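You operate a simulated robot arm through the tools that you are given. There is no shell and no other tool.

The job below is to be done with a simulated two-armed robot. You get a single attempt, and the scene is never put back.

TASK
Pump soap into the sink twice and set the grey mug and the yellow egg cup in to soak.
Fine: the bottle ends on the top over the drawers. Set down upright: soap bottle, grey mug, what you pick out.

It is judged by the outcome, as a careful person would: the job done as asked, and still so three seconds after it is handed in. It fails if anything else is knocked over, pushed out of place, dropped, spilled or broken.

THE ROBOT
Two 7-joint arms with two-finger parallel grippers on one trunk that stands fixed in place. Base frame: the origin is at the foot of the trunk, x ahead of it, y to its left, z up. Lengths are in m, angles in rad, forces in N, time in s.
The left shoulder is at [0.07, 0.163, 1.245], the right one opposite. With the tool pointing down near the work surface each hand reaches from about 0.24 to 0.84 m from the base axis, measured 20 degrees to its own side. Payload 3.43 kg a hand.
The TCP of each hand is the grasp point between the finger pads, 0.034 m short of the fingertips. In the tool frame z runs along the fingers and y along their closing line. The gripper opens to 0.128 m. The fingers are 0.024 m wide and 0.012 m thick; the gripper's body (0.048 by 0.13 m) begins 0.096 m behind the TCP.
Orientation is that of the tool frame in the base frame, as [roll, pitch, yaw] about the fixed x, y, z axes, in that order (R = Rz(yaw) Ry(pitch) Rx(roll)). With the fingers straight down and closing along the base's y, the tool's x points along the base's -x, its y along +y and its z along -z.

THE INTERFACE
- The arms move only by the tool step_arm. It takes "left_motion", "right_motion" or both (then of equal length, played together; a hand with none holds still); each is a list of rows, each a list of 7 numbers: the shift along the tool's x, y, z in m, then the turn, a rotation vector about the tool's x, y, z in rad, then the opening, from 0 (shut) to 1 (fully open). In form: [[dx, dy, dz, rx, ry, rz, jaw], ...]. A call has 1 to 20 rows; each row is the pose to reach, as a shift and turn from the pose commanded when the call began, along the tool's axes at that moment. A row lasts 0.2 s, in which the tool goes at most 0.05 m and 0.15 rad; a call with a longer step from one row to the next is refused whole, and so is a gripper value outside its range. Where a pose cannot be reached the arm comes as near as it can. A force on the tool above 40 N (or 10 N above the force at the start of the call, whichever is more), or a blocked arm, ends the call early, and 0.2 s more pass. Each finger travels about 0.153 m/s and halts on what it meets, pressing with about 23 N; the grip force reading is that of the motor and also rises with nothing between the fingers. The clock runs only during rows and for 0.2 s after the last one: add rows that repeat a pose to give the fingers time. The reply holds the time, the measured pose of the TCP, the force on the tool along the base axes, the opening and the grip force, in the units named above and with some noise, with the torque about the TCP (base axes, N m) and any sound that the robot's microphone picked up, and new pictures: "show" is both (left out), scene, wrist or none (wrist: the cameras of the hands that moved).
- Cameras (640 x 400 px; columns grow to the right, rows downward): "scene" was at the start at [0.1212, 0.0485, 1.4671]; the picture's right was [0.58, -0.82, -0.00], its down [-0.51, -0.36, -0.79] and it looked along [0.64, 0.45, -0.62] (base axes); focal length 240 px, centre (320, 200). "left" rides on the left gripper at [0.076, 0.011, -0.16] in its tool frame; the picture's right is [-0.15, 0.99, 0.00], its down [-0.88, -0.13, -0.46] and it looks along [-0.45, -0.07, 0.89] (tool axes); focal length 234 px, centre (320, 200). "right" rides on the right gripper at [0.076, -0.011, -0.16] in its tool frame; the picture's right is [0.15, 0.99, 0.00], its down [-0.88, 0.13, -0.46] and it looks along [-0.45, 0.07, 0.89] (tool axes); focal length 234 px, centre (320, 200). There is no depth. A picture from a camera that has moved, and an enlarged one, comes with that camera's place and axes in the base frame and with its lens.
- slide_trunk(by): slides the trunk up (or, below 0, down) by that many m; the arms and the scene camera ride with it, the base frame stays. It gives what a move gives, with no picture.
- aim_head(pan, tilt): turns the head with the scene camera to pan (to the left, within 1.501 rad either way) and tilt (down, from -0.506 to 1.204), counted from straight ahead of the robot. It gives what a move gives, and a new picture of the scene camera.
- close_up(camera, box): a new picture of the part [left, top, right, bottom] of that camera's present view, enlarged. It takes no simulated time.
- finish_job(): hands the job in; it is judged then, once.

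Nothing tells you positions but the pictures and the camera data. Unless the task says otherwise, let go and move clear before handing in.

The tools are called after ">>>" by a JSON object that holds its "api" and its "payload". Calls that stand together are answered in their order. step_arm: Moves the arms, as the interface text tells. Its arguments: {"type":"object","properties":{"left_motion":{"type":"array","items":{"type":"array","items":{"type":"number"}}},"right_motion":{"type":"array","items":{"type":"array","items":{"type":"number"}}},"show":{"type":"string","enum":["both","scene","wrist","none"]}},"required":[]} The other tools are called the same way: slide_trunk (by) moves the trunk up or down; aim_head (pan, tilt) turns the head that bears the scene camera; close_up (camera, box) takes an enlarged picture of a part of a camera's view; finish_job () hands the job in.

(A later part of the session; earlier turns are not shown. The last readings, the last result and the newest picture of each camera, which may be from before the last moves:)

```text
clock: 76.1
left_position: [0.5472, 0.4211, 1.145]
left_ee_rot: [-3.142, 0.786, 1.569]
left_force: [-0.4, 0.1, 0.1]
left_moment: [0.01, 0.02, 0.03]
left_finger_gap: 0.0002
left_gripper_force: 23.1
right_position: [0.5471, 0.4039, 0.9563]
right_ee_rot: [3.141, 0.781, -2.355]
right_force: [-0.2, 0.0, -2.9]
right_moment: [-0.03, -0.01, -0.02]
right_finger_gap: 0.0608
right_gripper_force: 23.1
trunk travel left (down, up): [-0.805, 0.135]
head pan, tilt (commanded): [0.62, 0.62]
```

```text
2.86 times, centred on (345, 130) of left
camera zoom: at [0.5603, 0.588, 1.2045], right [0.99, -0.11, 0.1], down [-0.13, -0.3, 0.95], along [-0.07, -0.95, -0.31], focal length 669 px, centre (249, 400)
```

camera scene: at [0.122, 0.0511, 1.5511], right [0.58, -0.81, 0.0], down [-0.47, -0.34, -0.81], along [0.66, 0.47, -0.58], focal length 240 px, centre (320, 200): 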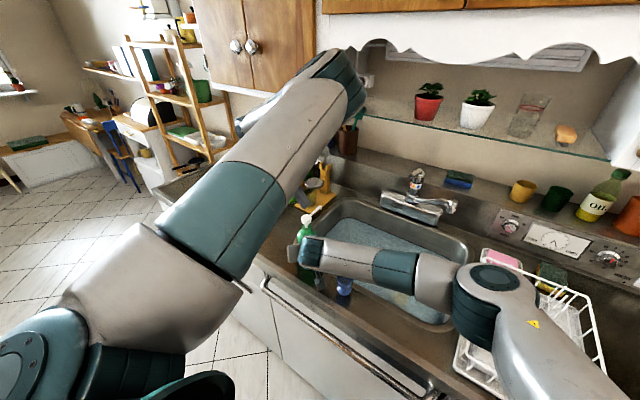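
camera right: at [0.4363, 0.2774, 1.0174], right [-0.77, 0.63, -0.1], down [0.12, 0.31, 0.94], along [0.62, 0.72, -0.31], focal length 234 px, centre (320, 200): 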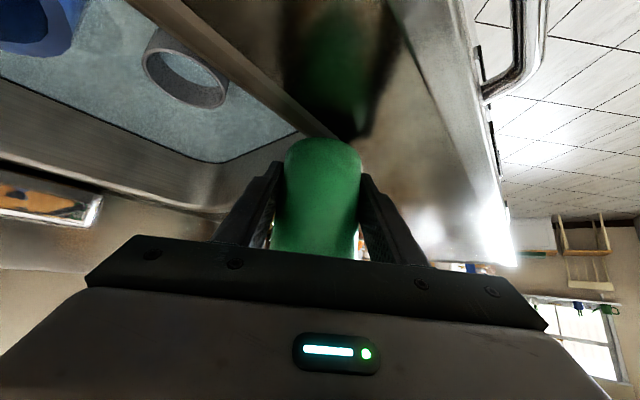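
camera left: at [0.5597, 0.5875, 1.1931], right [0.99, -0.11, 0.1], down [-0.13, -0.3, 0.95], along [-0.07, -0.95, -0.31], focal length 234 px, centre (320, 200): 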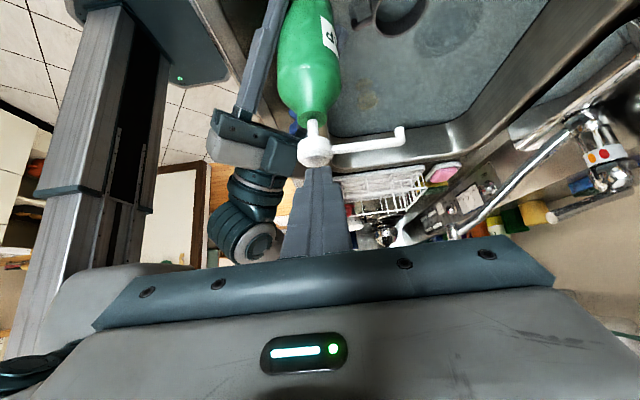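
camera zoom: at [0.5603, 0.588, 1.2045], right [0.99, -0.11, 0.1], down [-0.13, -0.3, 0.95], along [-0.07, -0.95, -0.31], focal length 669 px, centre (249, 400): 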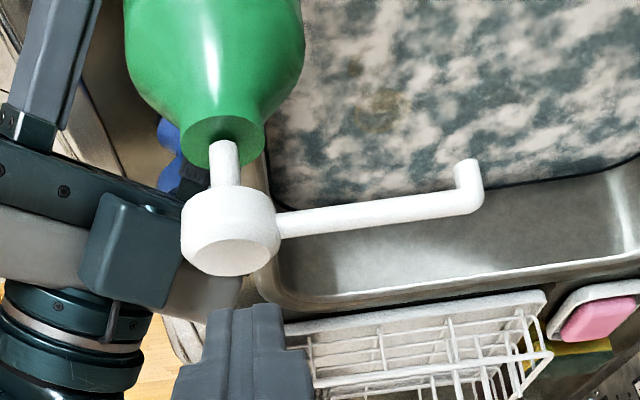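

The head has sprung back fully. Now the second stroke, same path.

>>> {"api": "step_arm", "payload": {"left_motion": [[0.0035, 0, 0.0035, 0, 0, 0, 0], [0.0071, 0, 0.0071, 0, 0, 0, 0], [0.0099, 0, 0.0099, 0, 0, 0, 0], [0.012, 0, 0.012, 0, 0, 0, 0], [0.0141, 0, 0.0141, 0, 0, 0, 0], [0.0162, 0, 0.0162, 0, 0, 0, 0], [0.0181, 0, 0.0181, 0, 0, 0, 0], [0.0181, 0, 0.0181, 0, 0, 0, 0]], "show": "none"}}

>>> {"api": "close_up", "payload": {"camera": "scene", "box": [270, 180, 350, 240]}}

>>> {"api": "close_up", "payload": {"camera": "left", "box": [270, 60, 420, 200]}}

```text
clock: 77.9
left_position: [0.5483, 0.4213, 1.1211]
left_ee_rot: [-3.139, 0.786, 1.568]
left_force: [-0.3, -1.8, 6.8]
left_moment: [-0.16, 0.03, -0.03]
left_finger_gap: 0.0
left_gripper_force: 22.9
right_position: [0.5474, 0.4027, 0.9565]
right_ee_rot: [3.142, 0.782, -2.359]
right_force: [1.2, 1.9, -8.9]
right_moment: [-0.18, 0.1, 0.02]
right_finger_gap: 0.0609
right_gripper_force: 22.8
trunk travel left (down, up): [-0.805, 0.135]
head pan, tilt (commanded): [0.62, 0.62]
```

```text
6.67 times, centred on (310, 210) of scene
camera zoom: at [0.1224, 0.0501, 1.5511], right [0.58, -0.81, 0.0], down [-0.47, -0.34, -0.81], along [0.66, 0.47, -0.58], focal length 1598 px, centre (387, 133)
```

zoom: 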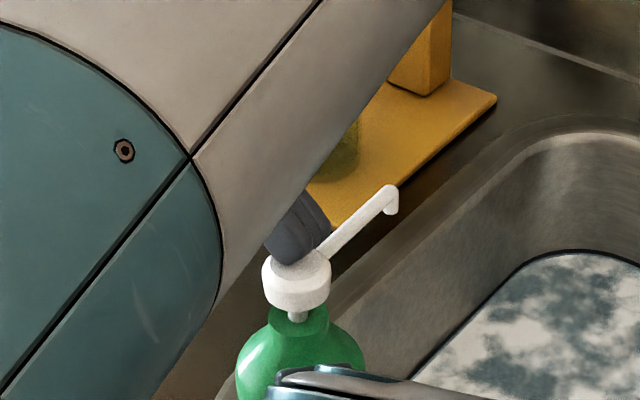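

```text
2.86 times, centred on (345, 130) of left
camera zoom: at [0.5605, 0.5877, 1.1794], right [0.99, -0.11, 0.1], down [-0.13, -0.3, 0.95], along [-0.07, -0.95, -0.31], focal length 669 px, centre (249, 400)
```

zoom: 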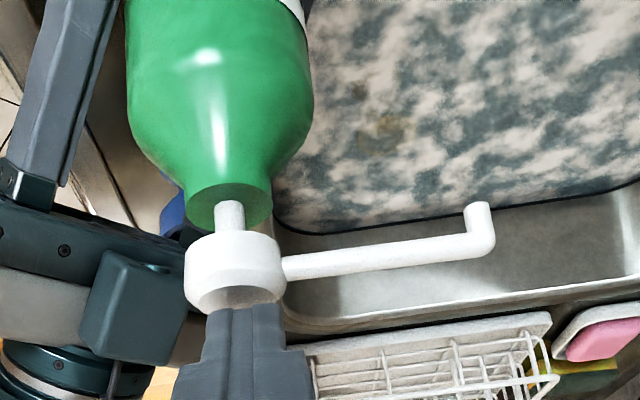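

Same depth as the first stroke. I press 3 mm deeper within this same stroke to be sure it is complete, then look at the foam.

>>> {"api": "step_arm", "payload": {"left_motion": [[0.0011, 0, 0.0011, 0, 0, 0, 0], [0.0021, 0, 0.0021, 0, 0, 0, 0], [0.0021, 0, 0.0021, 0, 0, 0, 0]], "show": "scene"}}

>>> {"api": "close_up", "payload": {"camera": "scene", "box": [270, 180, 470, 330]}}

```text
clock: 78.7
left_position: [0.5489, 0.4206, 1.1183]
left_ee_rot: [3.141, 0.788, 1.567]
left_force: [1.8, 1.7, 10.2]
left_moment: [-0.14, -0.06, 0.05]
left_finger_gap: 0.0001
left_gripper_force: 22.8
right_position: [0.5463, 0.4038, 0.9568]
right_ee_rot: [3.141, 0.783, -2.357]
right_force: [-2.5, -2.2, -13.2]
right_moment: [0.2, -0.23, -0.04]
right_finger_gap: 0.0608
right_gripper_force: 22.9
trunk travel left (down, up): [-0.805, 0.135]
head pan, tilt (commanded): [0.62, 0.62]
camera scene: at [0.1224, 0.0501, 1.5511], right [0.58, -0.81, 0.0], down [-0.47, -0.34, -0.81], along [0.66, 0.47, -0.58], focal length 240 px, centre (320, 200)
```

scene: 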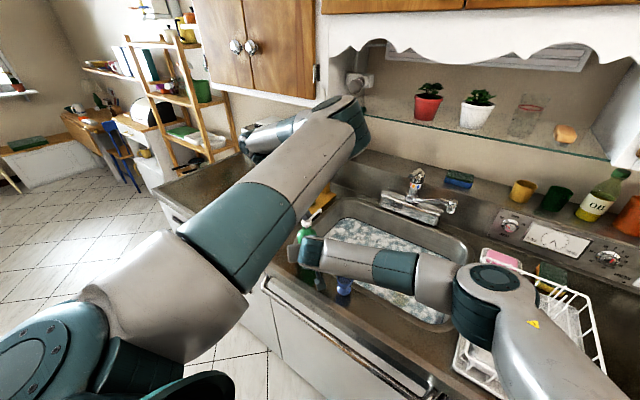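

```text
2.67 times, centred on (370, 255) of scene
camera zoom: at [0.1224, 0.0501, 1.5511], right [0.58, -0.81, 0.0], down [-0.47, -0.34, -0.81], along [0.66, 0.47, -0.58], focal length 639 px, centre (187, 53)
```

zoom: 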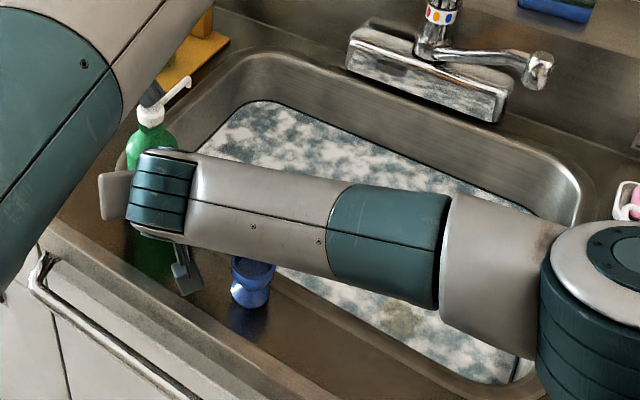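

The second stroke reached the end of travel (about 10 N) and the bottle held firmly. Two pumps done. I raise the left fingers off and withdraw that hand up and to the left.

>>> {"api": "step_arm", "payload": {"left_motion": [[-0.0042, 0, -0.0042, 0, 0, 0, 0], [-0.0092, 0, -0.0092, 0, 0, 0, 0], [-0.0162, 0, -0.0162, 0, 0, 0, 0], [-0.0283, 0, -0.0283, 0, 0, 0, 0], [-0.0424, 0, -0.0424, 0, 0, 0, 0], [-0.0424, 0, -0.0824, 0, 0, 0, 0], [-0.0424, 0, -0.1224, 0, 0, 0, 0], [-0.0424, 0, -0.1624, 0, 0, 0, 0], [-0.0424, 0, -0.2024, 0, 0, 0, 0], [-0.0424, 0, -0.2024, 0, 0, 0, 0]], "show": "both"}}

>>> {"api": "close_up", "payload": {"camera": "left", "box": [240, 0, 480, 160]}}

```text
clock: 80.9
left_position: [0.5501, 0.5352, 1.2909]
left_ee_rot: [-3.137, 0.784, 1.57]
left_force: [-0.1, -0.2, 0.1]
left_moment: [-0.02, 0.01, 0.01]
left_finger_gap: 0.0001
left_gripper_force: 22.7
right_position: [0.5476, 0.4033, 0.9565]
right_ee_rot: [3.14, 0.782, -2.358]
right_force: [0.2, 0.1, -2.5]
right_moment: [-0.03, 0.03, -0.02]
right_finger_gap: 0.0606
right_gripper_force: 23.4
trunk travel left (down, up): [-0.805, 0.135]
head pan, tilt (commanded): [0.62, 0.62]
camera scene: at [0.1233, 0.0493, 1.551], right [0.58, -0.81, 0.0], down [-0.47, -0.34, -0.81], along [0.66, 0.47, -0.58], focal length 240 px, centre (320, 200)
camera left: at [0.5619, 0.7017, 1.349], right [0.99, -0.11, 0.1], down [-0.13, -0.3, 0.95], along [-0.07, -0.95, -0.31], focal length 234 px, centre (320, 200)
```

scene: 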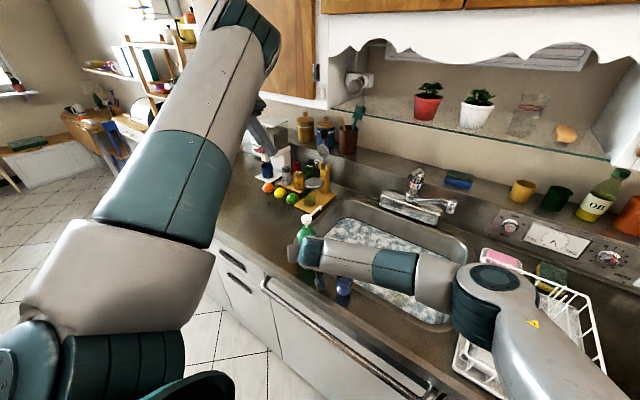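
left: 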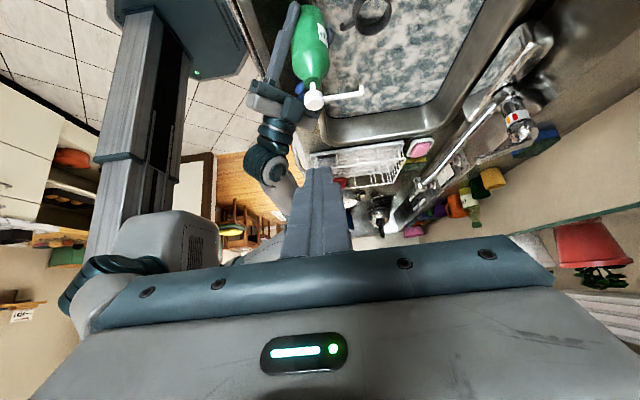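

```text
2.50 times, centred on (360, 80) of left
camera zoom: at [0.5619, 0.7017, 1.349], right [0.99, -0.11, 0.1], down [-0.13, -0.3, 0.95], along [-0.07, -0.95, -0.31], focal length 585 px, centre (220, 500)
```

zoom: 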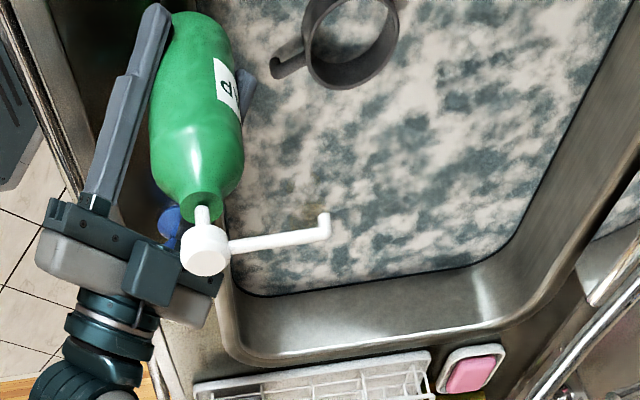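

The pump head is back up and foam covers the water. Now the right hand sets the bottle back on the counter: slightly up, back, then slowly down to contact.

>>> {"api": "step_arm", "payload": {"right_motion": [[-0.0071, 0, -0.0071, 0, 0, 0, 0], [0.0011, 0.0106, -0.0153, 0, 0, 0, 0], [0.0092, 0.0212, -0.0234, 0, 0, 0, 0], [0.0174, 0.0318, -0.0316, 0, 0, 0, 0], [0.0245, 0.0318, -0.0245, 0, 0, 0, 0], [0.0287, 0.0318, -0.0203, 0, 0, 0, 0], [0.0287, 0.0318, -0.0203, 0, 0, 0, 0]], "show": "wrist"}}

>>> {"api": "close_up", "payload": {"camera": "scene", "box": [270, 180, 390, 300]}}

```text
clock: 82.5
left_position: [0.5471, 0.5352, 1.2887]
left_ee_rot: [-3.141, 0.784, 1.569]
left_force: [-0.2, 0.4, -0.1]
left_moment: [0.0, 0.02, -0.01]
left_finger_gap: 0.0
left_gripper_force: 23.0
right_position: [0.4973, 0.4008, 0.9511]
right_ee_rot: [-3.142, 0.78, -2.358]
right_force: [-0.6, 0.2, -2.5]
right_moment: [-0.02, -0.03, 0.01]
right_finger_gap: 0.061
right_gripper_force: 23.2
trunk travel left (down, up): [-0.805, 0.135]
head pan, tilt (commanded): [0.62, 0.62]
camera right: at [0.3882, 0.2764, 1.0115], right [-0.77, 0.63, -0.1], down [0.12, 0.31, 0.94], along [0.62, 0.72, -0.31], focal length 234 px, centre (320, 200)
```

right: 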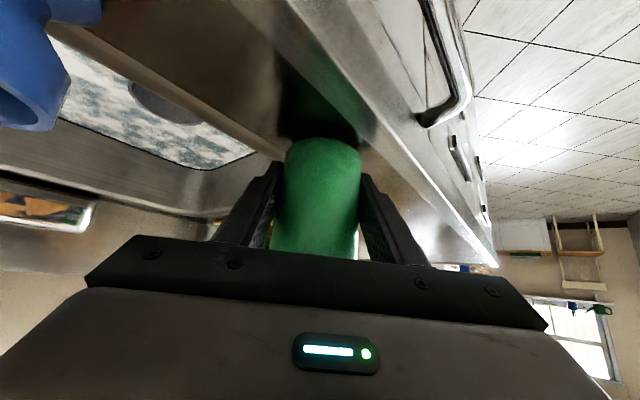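

```text
3.33 times, centred on (330, 240) of scene
camera zoom: at [0.1222, 0.0502, 1.5511], right [0.58, -0.81, 0.0], down [-0.47, -0.34, -0.81], along [0.66, 0.47, -0.58], focal length 799 px, centre (287, 67)
```

zoom: 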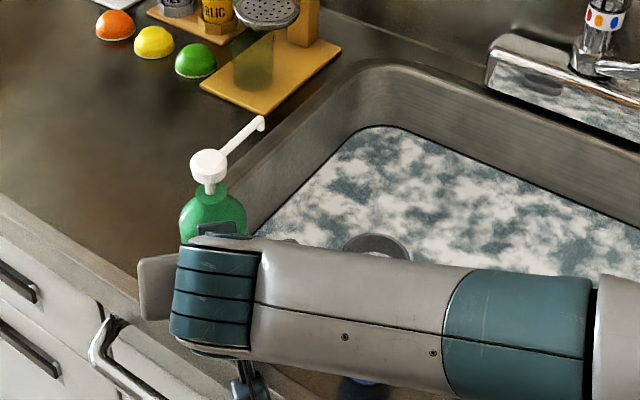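

>>> {"api": "step_arm", "payload": {"right_motion": [[0.0014, 0, 0.0014, 0, 0, 0, 0], [0.0028, 0, 0.0028, 0, 0, 0, 0], [0.0042, 0, 0.0042, 0, 0, 0, 0], [0.0042, 0, 0.0042, 0, 0, 0, 0]], "show": "none"}}

```text
clock: 83.5
left_position: [0.5486, 0.5351, 1.2897]
left_ee_rot: [-3.14, 0.786, 1.569]
left_force: [-0.6, -0.1, -0.9]
left_moment: [0.02, -0.02, 0.01]
left_finger_gap: 0.0
left_gripper_force: 23.0
right_position: [0.499, 0.4014, 0.9461]
right_ee_rot: [3.141, 0.783, -2.356]
right_force: [-0.1, -0.1, -3.2]
right_moment: [-0.01, -0.01, -0.02]
right_finger_gap: 0.0609
right_gripper_force: 23.3
trunk travel left (down, up): [-0.805, 0.135]
head pan, tilt (commanded): [0.62, 0.62]
```

>>> {"api": "step_arm", "payload": {"right_motion": [[0.0014, 0, 0.0014, 0, 0, 0, 0], [0.0028, 0, 0.0028, 0, 0, 0, 0], [0.0028, 0, 0.0028, 0, 0, 0, 0]], "show": "none"}}

```text
clock: 84.3
left_position: [0.5474, 0.5346, 1.29]
left_ee_rot: [-3.139, 0.785, 1.567]
left_force: [0.4, 0.9, 0.7]
left_moment: [0.0, -0.04, -0.01]
left_finger_gap: 0.0002
left_gripper_force: 23.0
right_position: [0.4988, 0.4034, 0.9435]
right_ee_rot: [3.141, 0.785, -2.355]
right_force: [6.2, 2.3, 14.3]
right_moment: [-0.17, 0.16, 0.06]
right_finger_gap: 0.0611
right_gripper_force: 23.2
trunk travel left (down, up): [-0.805, 0.135]
head pan, tilt (commanded): [0.62, 0.62]
```

The bottle stands on the counter (contact force felt). I relieve the pressure and open the right fingers.

>>> {"api": "step_arm", "payload": {"right_motion": [[-0.0012, 0, -0.0012, 0, 0, 0, 0], [-0.0012, 0, -0.0012, 0, 0, 0, 0], [-0.0012, 0, -0.0012, 0, 0, 0, 0.55], [-0.0012, 0, -0.0012, 0, 0, 0, 0.65], [-0.0012, 0, -0.0012, 0, 0, 0, 0.8], [-0.0012, 0, -0.0012, 0, 0, 0, 0.8]], "show": "wrist"}}

>>> {"api": "close_up", "payload": {"camera": "scene", "box": [270, 180, 390, 300]}}

```text
clock: 85.7
left_position: [0.5499, 0.5356, 1.2892]
left_ee_rot: [-3.141, 0.785, 1.566]
left_force: [0.5, 0.6, 0.9]
left_moment: [0.03, 0.0, 0.0]
left_finger_gap: 0.0003
left_gripper_force: 23.5
right_position: [0.4988, 0.4016, 0.9423]
right_ee_rot: [3.14, 0.781, -2.357]
right_force: [1.5, -1.8, 0.2]
right_moment: [0.01, -0.03, -0.08]
right_finger_gap: 0.1011
right_gripper_force: 0.1
trunk travel left (down, up): [-0.805, 0.135]
head pan, tilt (commanded): [0.62, 0.62]
camera right: at [0.3888, 0.2754, 1.0028], right [-0.77, 0.63, -0.1], down [0.12, 0.31, 0.94], along [0.62, 0.72, -0.31], focal length 234 px, centre (320, 200)
```

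right: 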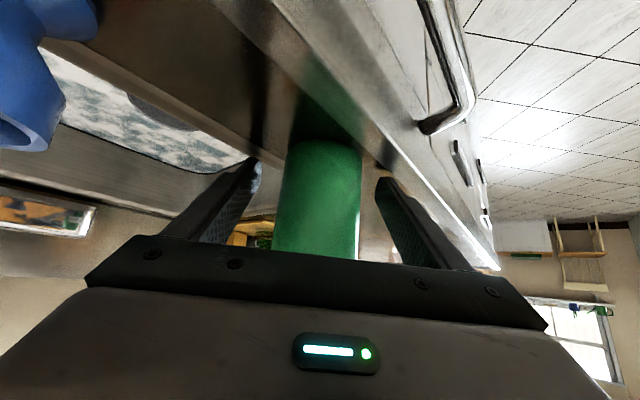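

```text
3.33 times, centred on (330, 240) of scene
camera zoom: at [0.1222, 0.0498, 1.5511], right [0.58, -0.81, 0.0], down [-0.47, -0.34, -0.81], along [0.66, 0.47, -0.58], focal length 799 px, centre (287, 67)
```

zoom: 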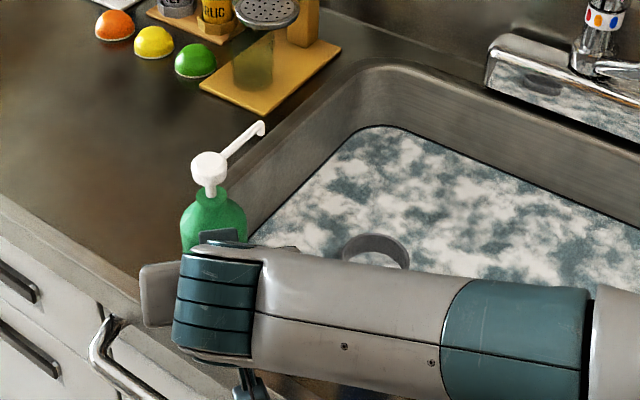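

The bottle stands free. I back the right hand out along its fingers, then up and away to the right.

>>> {"api": "step_arm", "payload": {"right_motion": [[0, 0, -0.035, 0, 0, 0, 0.8], [0, 0, -0.07, 0, 0, 0, 0.8], [0, 0, -0.105, 0, 0, 0, 0.8], [0, 0, -0.14, 0, 0, 0, 0.8], [-0.013, -0.03, -0.1715, 0, 0, 0, 0.8], [-0.026, -0.06, -0.203, 0, 0, 0, 0.8], [-0.039, -0.09, -0.2345, 0, 0, 0, 0.8], [-0.052, -0.12, -0.266, 0, 0, 0, 0.8], [-0.065, -0.15, -0.2975, 0, 0, 0, 0.8], [-0.078, -0.18, -0.329, 0, 0, 0, 0.8], [-0.078, -0.18, -0.329, 0, 0, 0, 0.8]], "show": "both"}}

>>> {"api": "close_up", "payload": {"camera": "scene", "box": [270, 180, 390, 300]}}

```text
clock: 88.1
left_position: [0.5485, 0.5366, 1.2889]
left_ee_rot: [-3.139, 0.785, 1.57]
left_force: [-0.9, -0.4, -0.4]
left_moment: [-0.03, -0.01, 0.02]
left_finger_gap: 0.0
left_gripper_force: 22.9
right_position: [0.5025, 0.1478, 1.2321]
right_ee_rot: [-3.141, 0.783, -2.356]
right_force: [1.0, 1.0, -0.9]
right_moment: [0.0, 0.0, 0.01]
right_finger_gap: 0.1025
right_gripper_force: 0.1
trunk travel left (down, up): [-0.805, 0.135]
head pan, tilt (commanded): [0.62, 0.62]
camera scene: at [0.1223, 0.0509, 1.5511], right [0.58, -0.81, 0.0], down [-0.47, -0.34, -0.81], along [0.66, 0.47, -0.58], focal length 240 px, centre (320, 200)
camera right: at [0.3917, 0.0235, 1.2914], right [-0.77, 0.63, -0.1], down [0.12, 0.31, 0.94], along [0.62, 0.72, -0.31], focal length 234 px, centre (320, 200)
```

scene: 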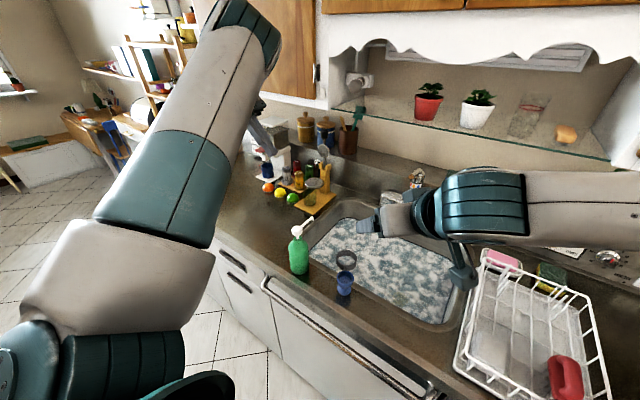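
right: 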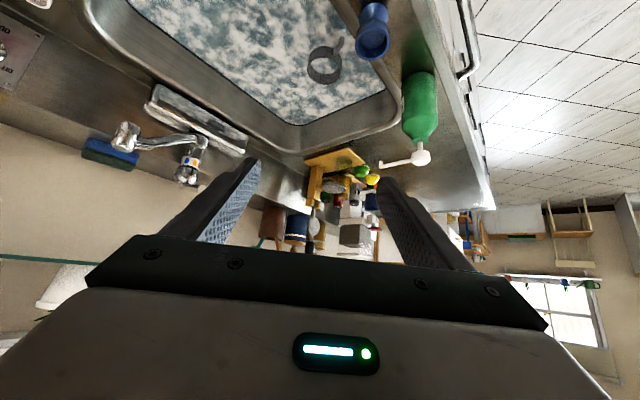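

```text
3.33 times, centred on (330, 240) of scene
camera zoom: at [0.1223, 0.0509, 1.5511], right [0.58, -0.81, 0.0], down [-0.47, -0.34, -0.81], along [0.66, 0.47, -0.58], focal length 799 px, centre (287, 67)
```

zoom: 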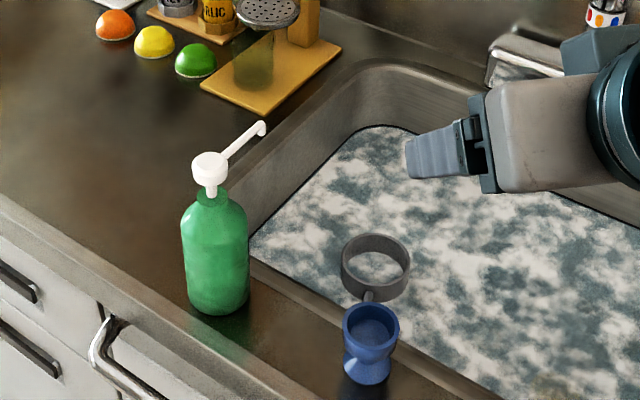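

The bottle stands upright at its old place, mug and blue cup fine, foam on the water. I clear the right arm off to the right first.

>>> {"api": "step_arm", "payload": {"right_motion": [[0.0178, -0.0192, -0.0213, 0, 0.098, 0, 0.8], [0.0356, -0.0384, -0.0427, 0, 0.196, 0, 0.7], [0.0534, -0.0575, -0.064, 0, 0.294, 0, 0.5], [0.0712, -0.0767, -0.0853, 0, 0.393, 0, 0.3], [0.089, -0.0959, -0.1066, 0, 0.491, 0, 0.1], [0.1068, -0.115, -0.128, 0, 0.589, 0, 0], [0.1246, -0.1342, -0.1493, 0, 0.687, 0, 0], [0.1424, -0.1534, -0.1706, 0, 0.785, 0, 0], [0.1424, -0.1534, -0.1706, 0, 0.785, 0, 0]], "show": "scene"}}

```text
clock: 90.1
left_position: [0.5479, 0.5369, 1.2898]
left_ee_rot: [-3.141, 0.785, 1.568]
left_force: [-0.3, 0.1, 0.2]
left_moment: [-0.05, -0.01, -0.04]
left_finger_gap: 0.0001
left_gripper_force: 22.9
right_position: [0.452, -0.1148, 1.2519]
right_ee_rot: [3.141, -0.003, -2.356]
right_force: [0.4, 0.3, 0.1]
right_moment: [0.0, -0.02, 0.02]
right_finger_gap: 0.0
right_gripper_force: 23.1
trunk travel left (down, up): [-0.805, 0.135]
head pan, tilt (commanded): [0.62, 0.62]
camera scene: at [0.1221, 0.0505, 1.5511], right [0.58, -0.81, 0.0], down [-0.47, -0.34, -0.81], along [0.66, 0.47, -0.58], focal length 240 px, centre (320, 200)
```

scene: 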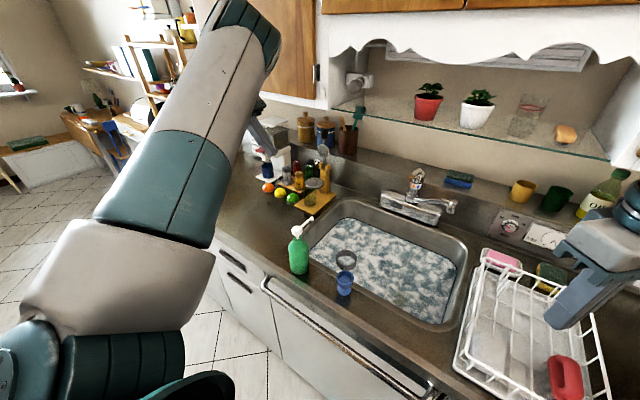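

Now I un-tilt the left hand and turn it back to yaw 0 (fingers closing along y) for a straight-down grasp across the spout direction.

>>> {"api": "step_arm", "payload": {"left_motion": [[0, 0, 0, 0, 0.14, 0, 0], [0, 0, 0, 0, 0.28, 0, 0.2], [0, 0, 0, 0, 0.42, 0, 0.4], [0, 0, 0, 0, 0.56, 0, 0.6], [0, 0, 0, 0, 0.7, 0, 0.8], [0, 0, 0, 0, 0.785, 0, 0.8], [0, 0, 0, 0, 0.785, 0, 0.8]], "show": "none"}}

>>> {"api": "step_arm", "payload": {"left_motion": [[0, 0, 0, 0, 0, -0.14, 0.8], [0, 0, 0, 0, 0, -0.28, 0.8], [0, 0, 0, 0, 0, -0.42, 0.8], [0, 0, 0, 0, 0, -0.56, 0.8], [0, 0, 0, 0, 0, -0.7, 0.8], [0, 0, 0, 0, 0, -0.84, 0.8], [0, 0, 0, 0, 0, -0.98, 0.8], [0, 0, 0, 0, 0, -1.12, 0.8], [0, 0, 0, 0, 0, -1.26, 0.8], [0, 0, 0, 0, 0, -1.4, 0.8], [0, 0, 0, 0, 0, -1.54, 0.8], [0, 0, 0, 0, 0, -1.571, 0.8], [0, 0, 0, 0, 0, -1.571, 0.8]], "show": "both"}}

```text
clock: 91.7
left_position: [0.5485, 0.5346, 1.2892]
left_ee_rot: [-3.138, 0.0, 1.567]
left_force: [0.5, 0.5, -0.3]
left_moment: [-0.03, 0.01, 0.01]
left_finger_gap: 0.1025
left_gripper_force: 0.2
right_position: [0.4537, -0.1145, 1.2514]
right_ee_rot: [-3.141, -0.003, -2.356]
right_force: [-0.6, 0.5, 0.3]
right_moment: [0.0, 0.0, 0.02]
right_finger_gap: 0.0001
right_gripper_force: 22.4
trunk travel left (down, up): [-0.805, 0.135]
head pan, tilt (commanded): [0.62, 0.62]
```

```text
clock: 94.5
left_position: [0.5489, 0.5336, 1.2913]
left_ee_rot: [-3.141, -0.002, 3.139]
left_force: [-0.4, 0.4, 0.0]
left_moment: [0.01, 0.03, 0.03]
left_finger_gap: 0.1023
left_gripper_force: 0.0
right_position: [0.4529, -0.1144, 1.2506]
right_ee_rot: [-3.141, -0.001, -2.356]
right_force: [-0.3, 0.6, -0.1]
right_moment: [0.0, -0.03, -0.03]
right_finger_gap: 0.0
right_gripper_force: 22.5
trunk travel left (down, up): [-0.805, 0.135]
head pan, tilt (commanded): [0.62, 0.62]
camera scene: at [0.1222, 0.0497, 1.5511], right [0.58, -0.81, 0.0], down [-0.47, -0.34, -0.81], along [0.66, 0.47, -0.58], focal length 240 px, centre (320, 200)
camera left: at [0.474, 0.5456, 1.4499], right [0.15, 0.99, 0.0], down [0.88, -0.13, 0.45], along [0.45, -0.07, -0.89], focal length 234 px, centre (320, 200)
```

scene: 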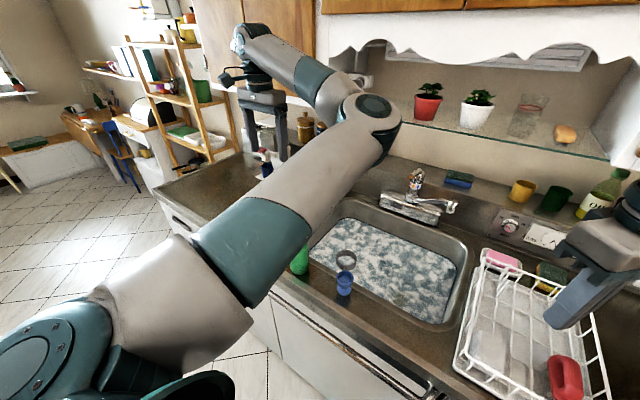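
left: 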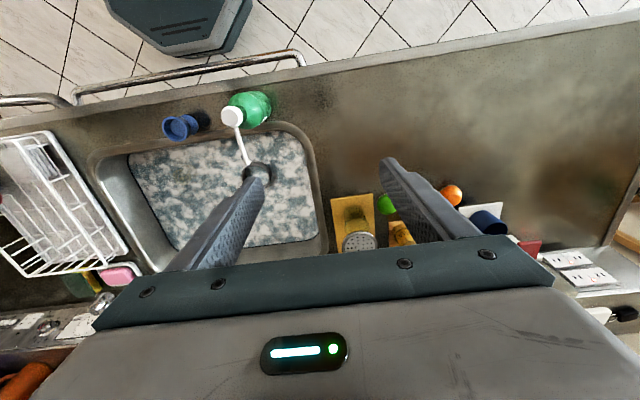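

I move the right hand farther out of the way and bring the left hand over the bottle, fingers open, still above the pump head.

>>> {"api": "step_arm", "payload": {"left_motion": [[0, 0, 0, 0, 0, 0, 0.8], [0, 0, 0, 0, 0, 0, 0.8], [0, 0, 0, 0, 0, 0, 0.8], [0.01, -0.026, 0.015, 0, 0, 0, 0.8], [0.02, -0.052, 0.03, 0, 0, 0, 0.8], [0.03, -0.078, 0.045, 0, 0, 0, 0.8], [0.039, -0.104, 0.06, 0, 0, 0, 0.8], [0.048, -0.13, 0.075, 0, 0, 0, 0.8], [0.048, -0.13, 0.09, 0, 0, 0, 0.8], [0.048, -0.13, 0.09, 0, 0, 0, 0.8]], "right_motion": [[0.017, -0.028, 0, 0, 0, 0.13, 0], [0.033, -0.057, 0, 0, 0, 0.26, 0], [0.05, -0.085, 0, 0, 0, 0.39, 0], [0.066, -0.113, 0, 0, 0, 0.52, 0], [0.083, -0.142, 0, 0, 0, 0.65, 0], [0.099, -0.17, 0, 0, 0, 0.785, 0], [0.099, -0.17, 0, 0, 0, 0.785, 0], [0.099, -0.17, 0, 0, 0, 0.785, 0], [0.099, -0.17, 0, 0, 0, 0.785, 0], [0.099, -0.17, 0, 0, 0, 0.785, 0]], "show": "both"}}

>>> {"api": "close_up", "payload": {"camera": "left", "box": [200, 60, 420, 220]}}

```text
clock: 96.7
left_position: [0.4999, 0.4025, 1.2009]
left_ee_rot: [3.142, -0.002, 3.139]
left_force: [-0.5, 0.2, -0.1]
left_moment: [-0.02, -0.02, -0.03]
left_finger_gap: 0.1023
left_gripper_force: 0.1
right_position: [0.5028, -0.3043, 1.2539]
right_ee_rot: [-3.14, -0.002, 3.141]
right_force: [0.5, 0.4, -0.1]
right_moment: [-0.01, 0.0, -0.02]
right_finger_gap: 0.0
right_gripper_force: 22.7
trunk travel left (down, up): [-0.805, 0.135]
head pan, tilt (commanded): [0.62, 0.62]
camera scene: at [0.122, 0.0495, 1.5511], right [0.58, -0.81, 0.0], down [-0.47, -0.34, -0.81], along [0.66, 0.47, -0.58], focal length 240 px, centre (320, 200)
camera right: at [0.4258, -0.3161, 1.4136], right [-0.15, 0.99, 0.0], down [0.88, 0.13, 0.45], along [0.45, 0.07, -0.89], focal length 234 px, centre (320, 200)
camera left: at [0.4245, 0.4156, 1.3601], right [0.15, 0.99, 0.0], down [0.88, -0.13, 0.45], along [0.45, -0.07, -0.89], focal length 234 px, centre (320, 200)
```

scene: 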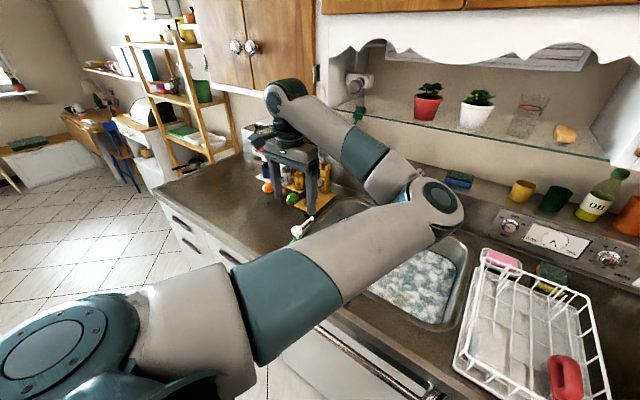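
right: 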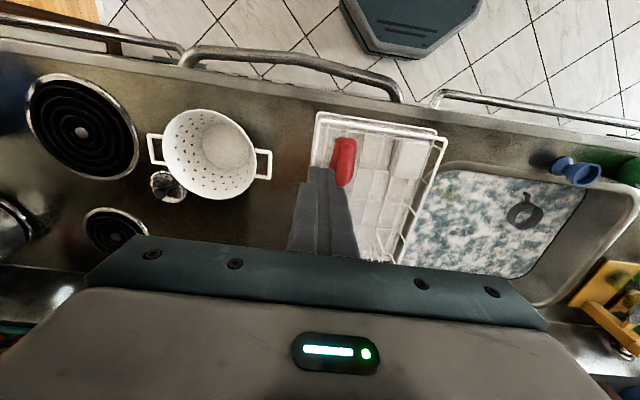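
left: 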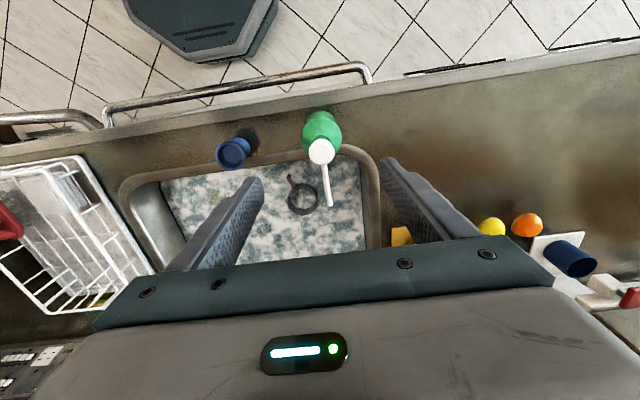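

```text
2.50 times, centred on (310, 140) of left
camera zoom: at [0.4245, 0.4156, 1.3601], right [0.15, 0.99, 0.0], down [0.88, -0.13, 0.45], along [0.45, -0.07, -0.89], focal length 585 px, centre (345, 350)
```

zoom: 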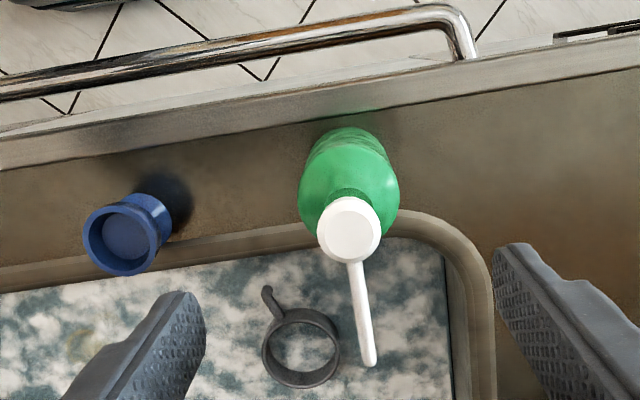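

The bottle head is centred under the hand. I descend so that the fingertips reach the upper body of the bottle, with the palm staying above the pump head.

>>> {"api": "step_arm", "payload": {"left_motion": [[0, 0.003, 0.04, 0, 0, 0, 0.8], [0, 0.003, 0.08, 0, 0, 0, 0.8], [0, 0.003, 0.12, 0, 0, 0, 0.8], [0, 0.003, 0.155, 0, 0, 0, 0.8], [0, 0.003, 0.18, 0, 0, 0, 0.8], [0, 0.003, 0.19, 0, 0, 0, 0.8], [0, 0.003, 0.19, 0, 0, 0, 0.8]], "show": "both"}}

>>> {"api": "close_up", "payload": {"camera": "scene", "box": [230, 170, 390, 290]}}

```text
clock: 98.3
left_position: [0.4993, 0.4073, 1.0102]
left_ee_rot: [3.142, -0.002, 3.138]
left_force: [0.2, 0.1, 0.1]
left_moment: [-0.01, 0.0, -0.03]
left_finger_gap: 0.1024
left_gripper_force: 0.0
right_position: [0.502, -0.305, 1.2535]
right_ee_rot: [-3.141, -0.001, 3.14]
right_force: [0.4, -0.5, 0.4]
right_moment: [0.0, -0.01, 0.01]
right_finger_gap: 0.0
right_gripper_force: 22.7
trunk travel left (down, up): [-0.805, 0.135]
head pan, tilt (commanded): [0.62, 0.62]
camera scene: at [0.1222, 0.0496, 1.5511], right [0.58, -0.81, 0.0], down [-0.47, -0.34, -0.81], along [0.66, 0.47, -0.58], focal length 240 px, centre (320, 200)
camera left: at [0.4243, 0.4197, 1.1695], right [0.15, 0.99, 0.0], down [0.88, -0.13, 0.45], along [0.45, -0.07, -0.89], focal length 234 px, centre (320, 200)
```

scene: 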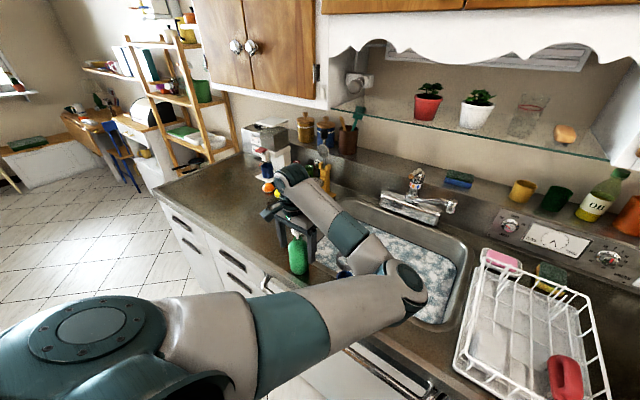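
left: 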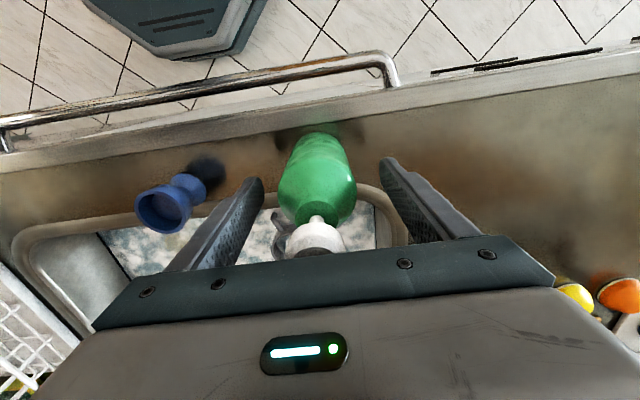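

```text
3.33 times, centred on (310, 230) of scene
camera zoom: at [0.1222, 0.0496, 1.5511], right [0.58, -0.81, 0.0], down [-0.47, -0.34, -0.81], along [0.66, 0.47, -0.58], focal length 799 px, centre (353, 100)
```

zoom: 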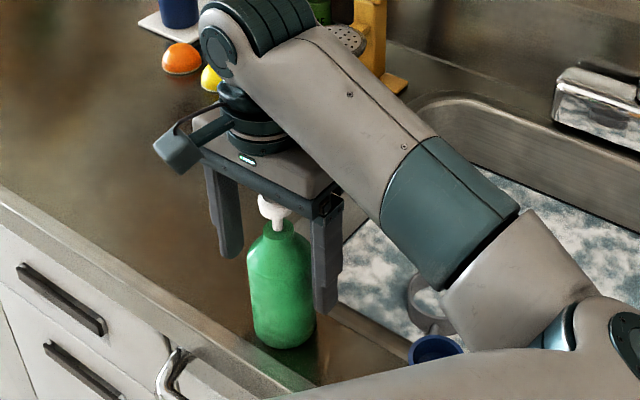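

The palm is just above the pump head and the fingertips flank the upper body. I lower another centimetre and close.

>>> {"api": "step_arm", "payload": {"left_motion": [[0, -0.001, 0.006, 0, 0, 0, 0.8], [0, -0.001, 0.011, 0, 0, 0, 0.8], [0, -0.001, 0.011, 0, 0, 0, 0.65], [0, -0.001, 0.011, 0, 0, 0, 0.5], [0, -0.001, 0.011, 0, 0, 0, 0.3], [0, -0.001, 0.011, 0, 0, 0, 0], [0, -0.001, 0.011, 0, 0, 0, 0]], "show": "both"}}

>>> {"api": "close_up", "payload": {"camera": "scene", "box": [230, 170, 390, 290]}}

```text
clock: 99.9
left_position: [0.4991, 0.4066, 0.9989]
left_ee_rot: [-3.141, -0.002, 3.138]
left_force: [1.0, 0.0, 1.0]
left_moment: [0.05, -0.14, 0.0]
left_finger_gap: 0.061
left_gripper_force: 22.8
right_position: [0.5024, -0.305, 1.254]
right_ee_rot: [-3.14, -0.002, 3.141]
right_force: [0.0, 0.0, 1.0]
right_moment: [-0.04, 0.03, -0.03]
right_finger_gap: 0.0
right_gripper_force: 23.3
trunk travel left (down, up): [-0.805, 0.135]
head pan, tilt (commanded): [0.62, 0.62]
camera scene: at [0.1222, 0.0495, 1.5511], right [0.58, -0.81, 0.0], down [-0.47, -0.34, -0.81], along [0.66, 0.47, -0.58], focal length 240 px, centre (320, 200)
camera left: at [0.4242, 0.418, 1.1593], right [0.15, 0.99, 0.0], down [0.88, -0.13, 0.45], along [0.45, -0.07, -0.89], focal length 234 px, centre (320, 200)
```

scene: 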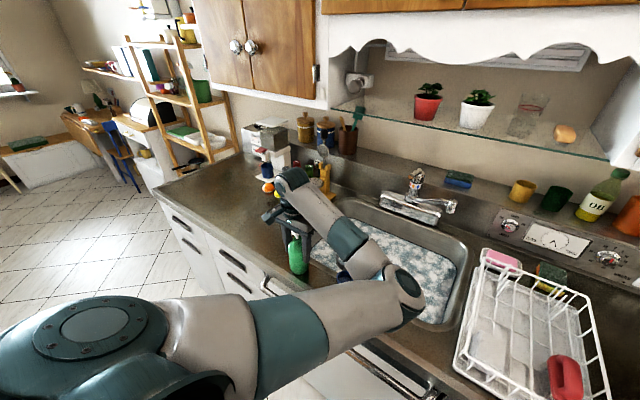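
left: 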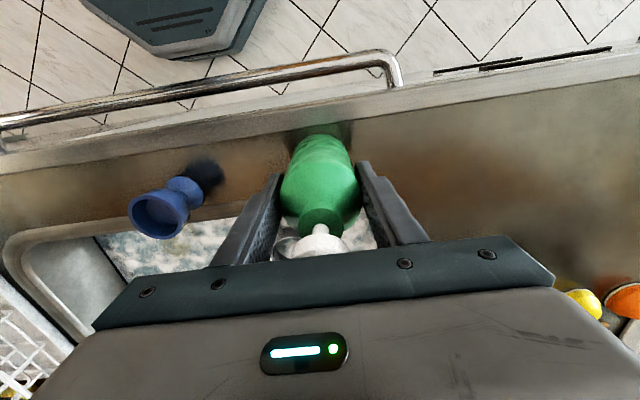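

```text
3.33 times, centred on (310, 230) of scene
camera zoom: at [0.1222, 0.0495, 1.5511], right [0.58, -0.81, 0.0], down [-0.47, -0.34, -0.81], along [0.66, 0.47, -0.58], focal length 799 px, centre (353, 100)
```

zoom: 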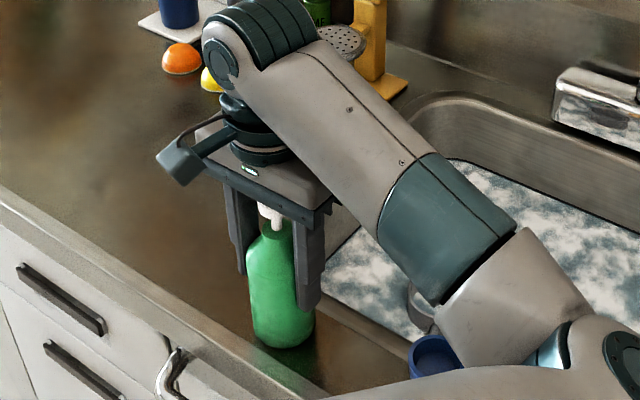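

The bottle is gripped (gap 0.061). I lift it and carry it left over the drawers' top.

>>> {"api": "step_arm", "payload": {"left_motion": [[0, 0, -0.025, 0, 0, 0, 0], [0, 0, -0.055, 0, 0, 0, 0], [0, 0, -0.085, 0, 0, 0, 0], [-0.01, 0.035, -0.09, 0, 0, 0, 0], [-0.02, 0.075, -0.09, 0, 0, 0, 0], [-0.03, 0.115, -0.09, 0, 0, 0, 0], [-0.04, 0.155, -0.09, 0, 0, 0, 0], [-0.045, 0.195, -0.09, 0, 0, 0, 0], [-0.05, 0.235, -0.09, 0, 0, 0, 0], [-0.05, 0.274, -0.09, 0, 0, 0, 0], [-0.05, 0.274, -0.09, 0, 0, 0, 0]], "show": "both"}}

>>> {"api": "close_up", "payload": {"camera": "scene", "box": [130, 100, 350, 280]}}

```text
clock: 102.3
left_position: [0.5519, 0.6789, 1.0895]
left_ee_rot: [3.141, -0.001, 3.139]
left_force: [0.1, 0.2, -3.0]
left_moment: [0.03, 0.03, 0.03]
left_finger_gap: 0.0605
left_gripper_force: 23.1
right_position: [0.5028, -0.3057, 1.2534]
right_ee_rot: [3.141, -0.001, 3.14]
right_force: [-0.3, -0.4, -0.1]
right_moment: [0.02, -0.04, 0.03]
right_finger_gap: 0.0
right_gripper_force: 23.0
trunk travel left (down, up): [-0.805, 0.135]
head pan, tilt (commanded): [0.62, 0.62]
camera scene: at [0.1227, 0.0489, 1.5511], right [0.58, -0.81, 0.0], down [-0.47, -0.34, -0.81], along [0.66, 0.47, -0.58], focal length 240 px, centre (320, 200)
camera left: at [0.4764, 0.6917, 1.2483], right [0.15, 0.99, 0.0], down [0.88, -0.13, 0.45], along [0.45, -0.07, -0.89], focal length 234 px, centre (320, 200)
```

scene: 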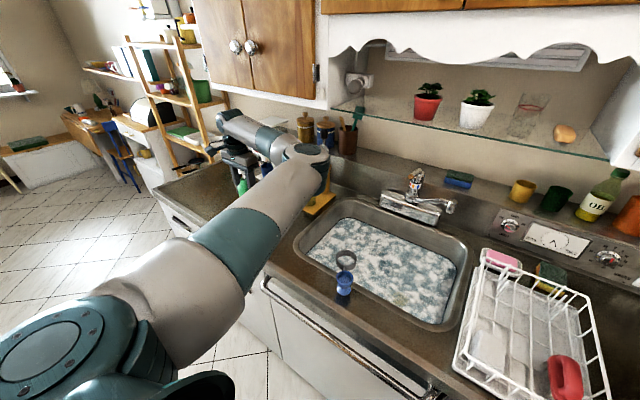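
left: 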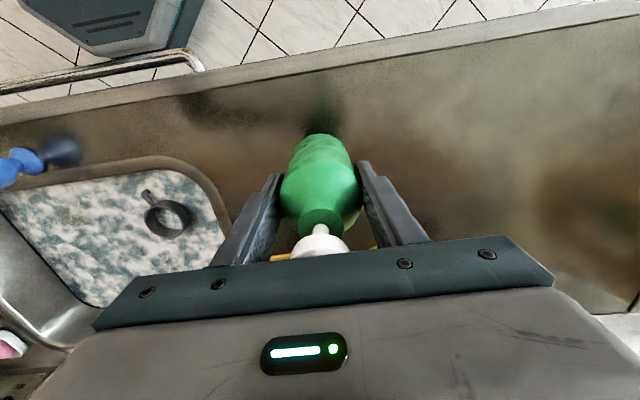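

```text
2.22 times, centred on (240, 190) of scene
camera zoom: at [0.1227, 0.0489, 1.5511], right [0.58, -0.81, 0.0], down [-0.47, -0.34, -0.81], along [0.66, 0.47, -0.58], focal length 533 px, centre (498, 222)
```

zoom: 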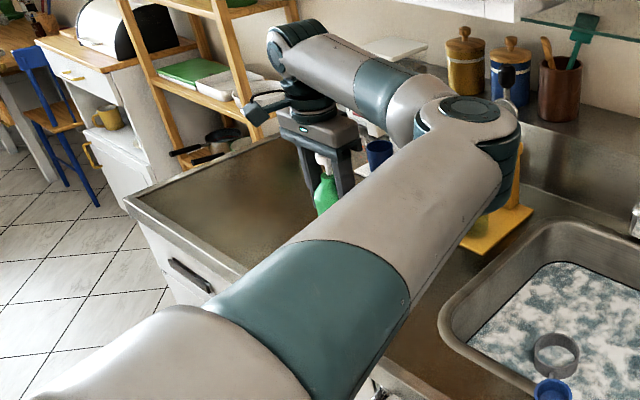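

The bottle is above the counter over the drawers at (0.55, 0.68). I lower it, creeping at the end.

>>> {"api": "step_arm", "payload": {"left_motion": [[0, 0, 0.03, 0, 0, 0, 0], [0, 0, 0.06, 0, 0, 0, 0], [0, 0, 0.078, 0, 0, 0, 0], [0, 0, 0.084, 0, 0, 0, 0], [0, 0, 0.0875, 0, 0, 0, 0], [0, 0, 0.0875, 0, 0, 0, 0]], "show": "wrist"}}

>>> {"api": "step_arm", "payload": {"left_motion": [[0, 0, 0.002, 0, 0, 0, 0], [0, 0, 0.004, 0, 0, 0, 0], [0, 0, 0.004, 0, 0, 0, 0]], "show": "none"}}

```text
clock: 103.7
left_position: [0.5506, 0.6796, 1.0001]
left_ee_rot: [-3.141, -0.003, 3.139]
left_force: [0.0, 0.5, -2.6]
left_moment: [-0.03, 0.0, -0.01]
left_finger_gap: 0.0608
left_gripper_force: 22.7
right_position: [0.5014, -0.3039, 1.254]
right_ee_rot: [-3.14, -0.001, -3.141]
right_force: [-0.8, -0.2, 0.3]
right_moment: [-0.02, 0.01, -0.04]
right_finger_gap: 0.0
right_gripper_force: 23.0
trunk travel left (down, up): [-0.805, 0.135]
head pan, tilt (commanded): [0.62, 0.62]
camera left: at [0.4757, 0.692, 1.1602], right [0.15, 0.99, 0.0], down [0.88, -0.13, 0.45], along [0.45, -0.07, -0.89], focal length 234 px, centre (320, 200)
```

left: 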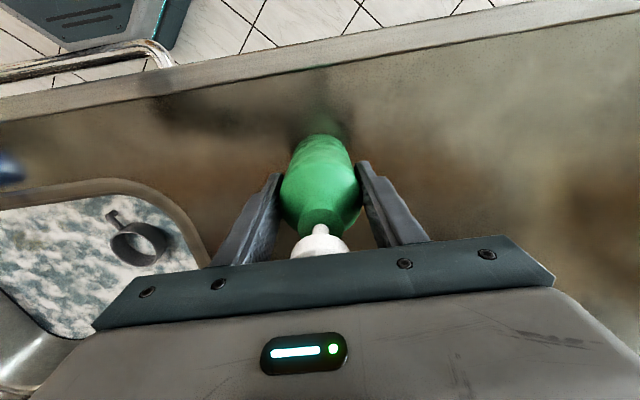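

```text
clock: 104.5
left_position: [0.5506, 0.6801, 1.0012]
left_ee_rot: [3.139, 0.003, 3.14]
left_force: [4.3, 5.6, 16.5]
left_moment: [0.03, -0.22, 0.08]
left_finger_gap: 0.061
left_gripper_force: 22.8
right_position: [0.5012, -0.3057, 1.2533]
right_ee_rot: [3.141, -0.002, -3.141]
right_force: [0.2, -0.1, -0.5]
right_moment: [0.01, 0.0, -0.06]
right_finger_gap: 0.0003
right_gripper_force: 23.0
trunk travel left (down, up): [-0.805, 0.135]
head pan, tilt (commanded): [0.62, 0.62]
```

Contact with the counter. I relieve the pressure and open the fingers gently.

>>> {"api": "step_arm", "payload": {"left_motion": [[0, 0, -0.002, 0, 0, 0, 0], [0, 0, -0.0028, 0, 0, 0, 0], [0, 0, -0.0028, 0, 0, 0, 0], [0, 0, -0.0028, 0, 0, 0, 0.52], [0, 0, -0.0028, 0, 0, 0, 0.6], [0, 0, -0.0028, 0, 0, 0, 0.8], [0, 0, -0.0028, 0, 0, 0, 0.8]], "show": "both"}}

>>> {"api": "close_up", "payload": {"camera": "scene", "box": [170, 100, 290, 220]}}

```text
clock: 106.1
left_position: [0.5503, 0.6798, 1.0012]
left_ee_rot: [3.141, -0.002, 3.137]
left_force: [0.0, 0.1, 0.5]
left_moment: [0.0, -0.01, 0.0]
left_finger_gap: 0.1025
left_gripper_force: 0.0
right_position: [0.5024, -0.3047, 1.2539]
right_ee_rot: [-3.14, 0.0, 3.14]
right_force: [-0.3, 0.0, 0.2]
right_moment: [0.01, 0.02, 0.01]
right_finger_gap: 0.0
right_gripper_force: 22.9
trunk travel left (down, up): [-0.805, 0.135]
head pan, tilt (commanded): [0.62, 0.62]
camera scene: at [0.1222, 0.0496, 1.5511], right [0.58, -0.81, 0.0], down [-0.47, -0.34, -0.81], along [0.66, 0.47, -0.58], focal length 240 px, centre (320, 200)
camera left: at [0.4757, 0.6916, 1.1606], right [0.15, 0.99, 0.0], down [0.88, -0.13, 0.45], along [0.45, -0.07, -0.89], focal length 234 px, centre (320, 200)
```

scene: 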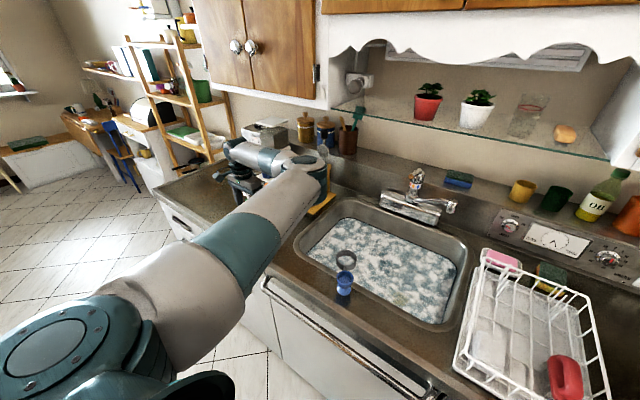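
left: 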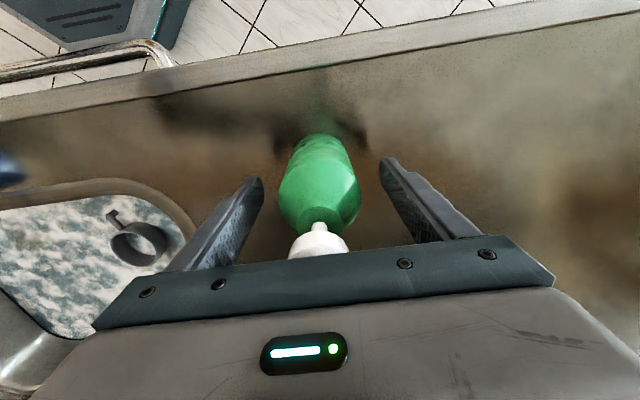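

```text
3.33 times, centred on (230, 160) of scene
camera zoom: at [0.1222, 0.0496, 1.5511], right [0.58, -0.81, 0.0], down [-0.47, -0.34, -0.81], along [0.66, 0.47, -0.58], focal length 799 px, centre (620, 333)
```

zoom: 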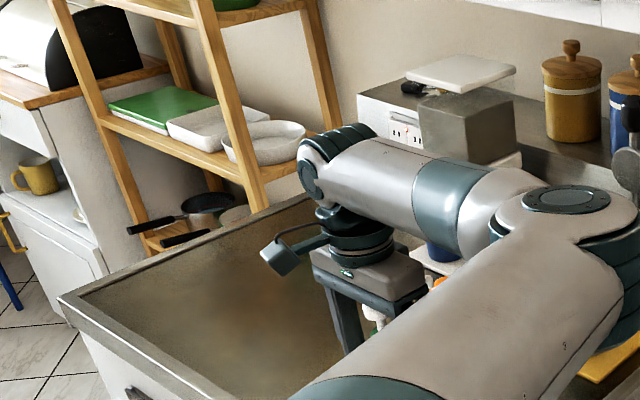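

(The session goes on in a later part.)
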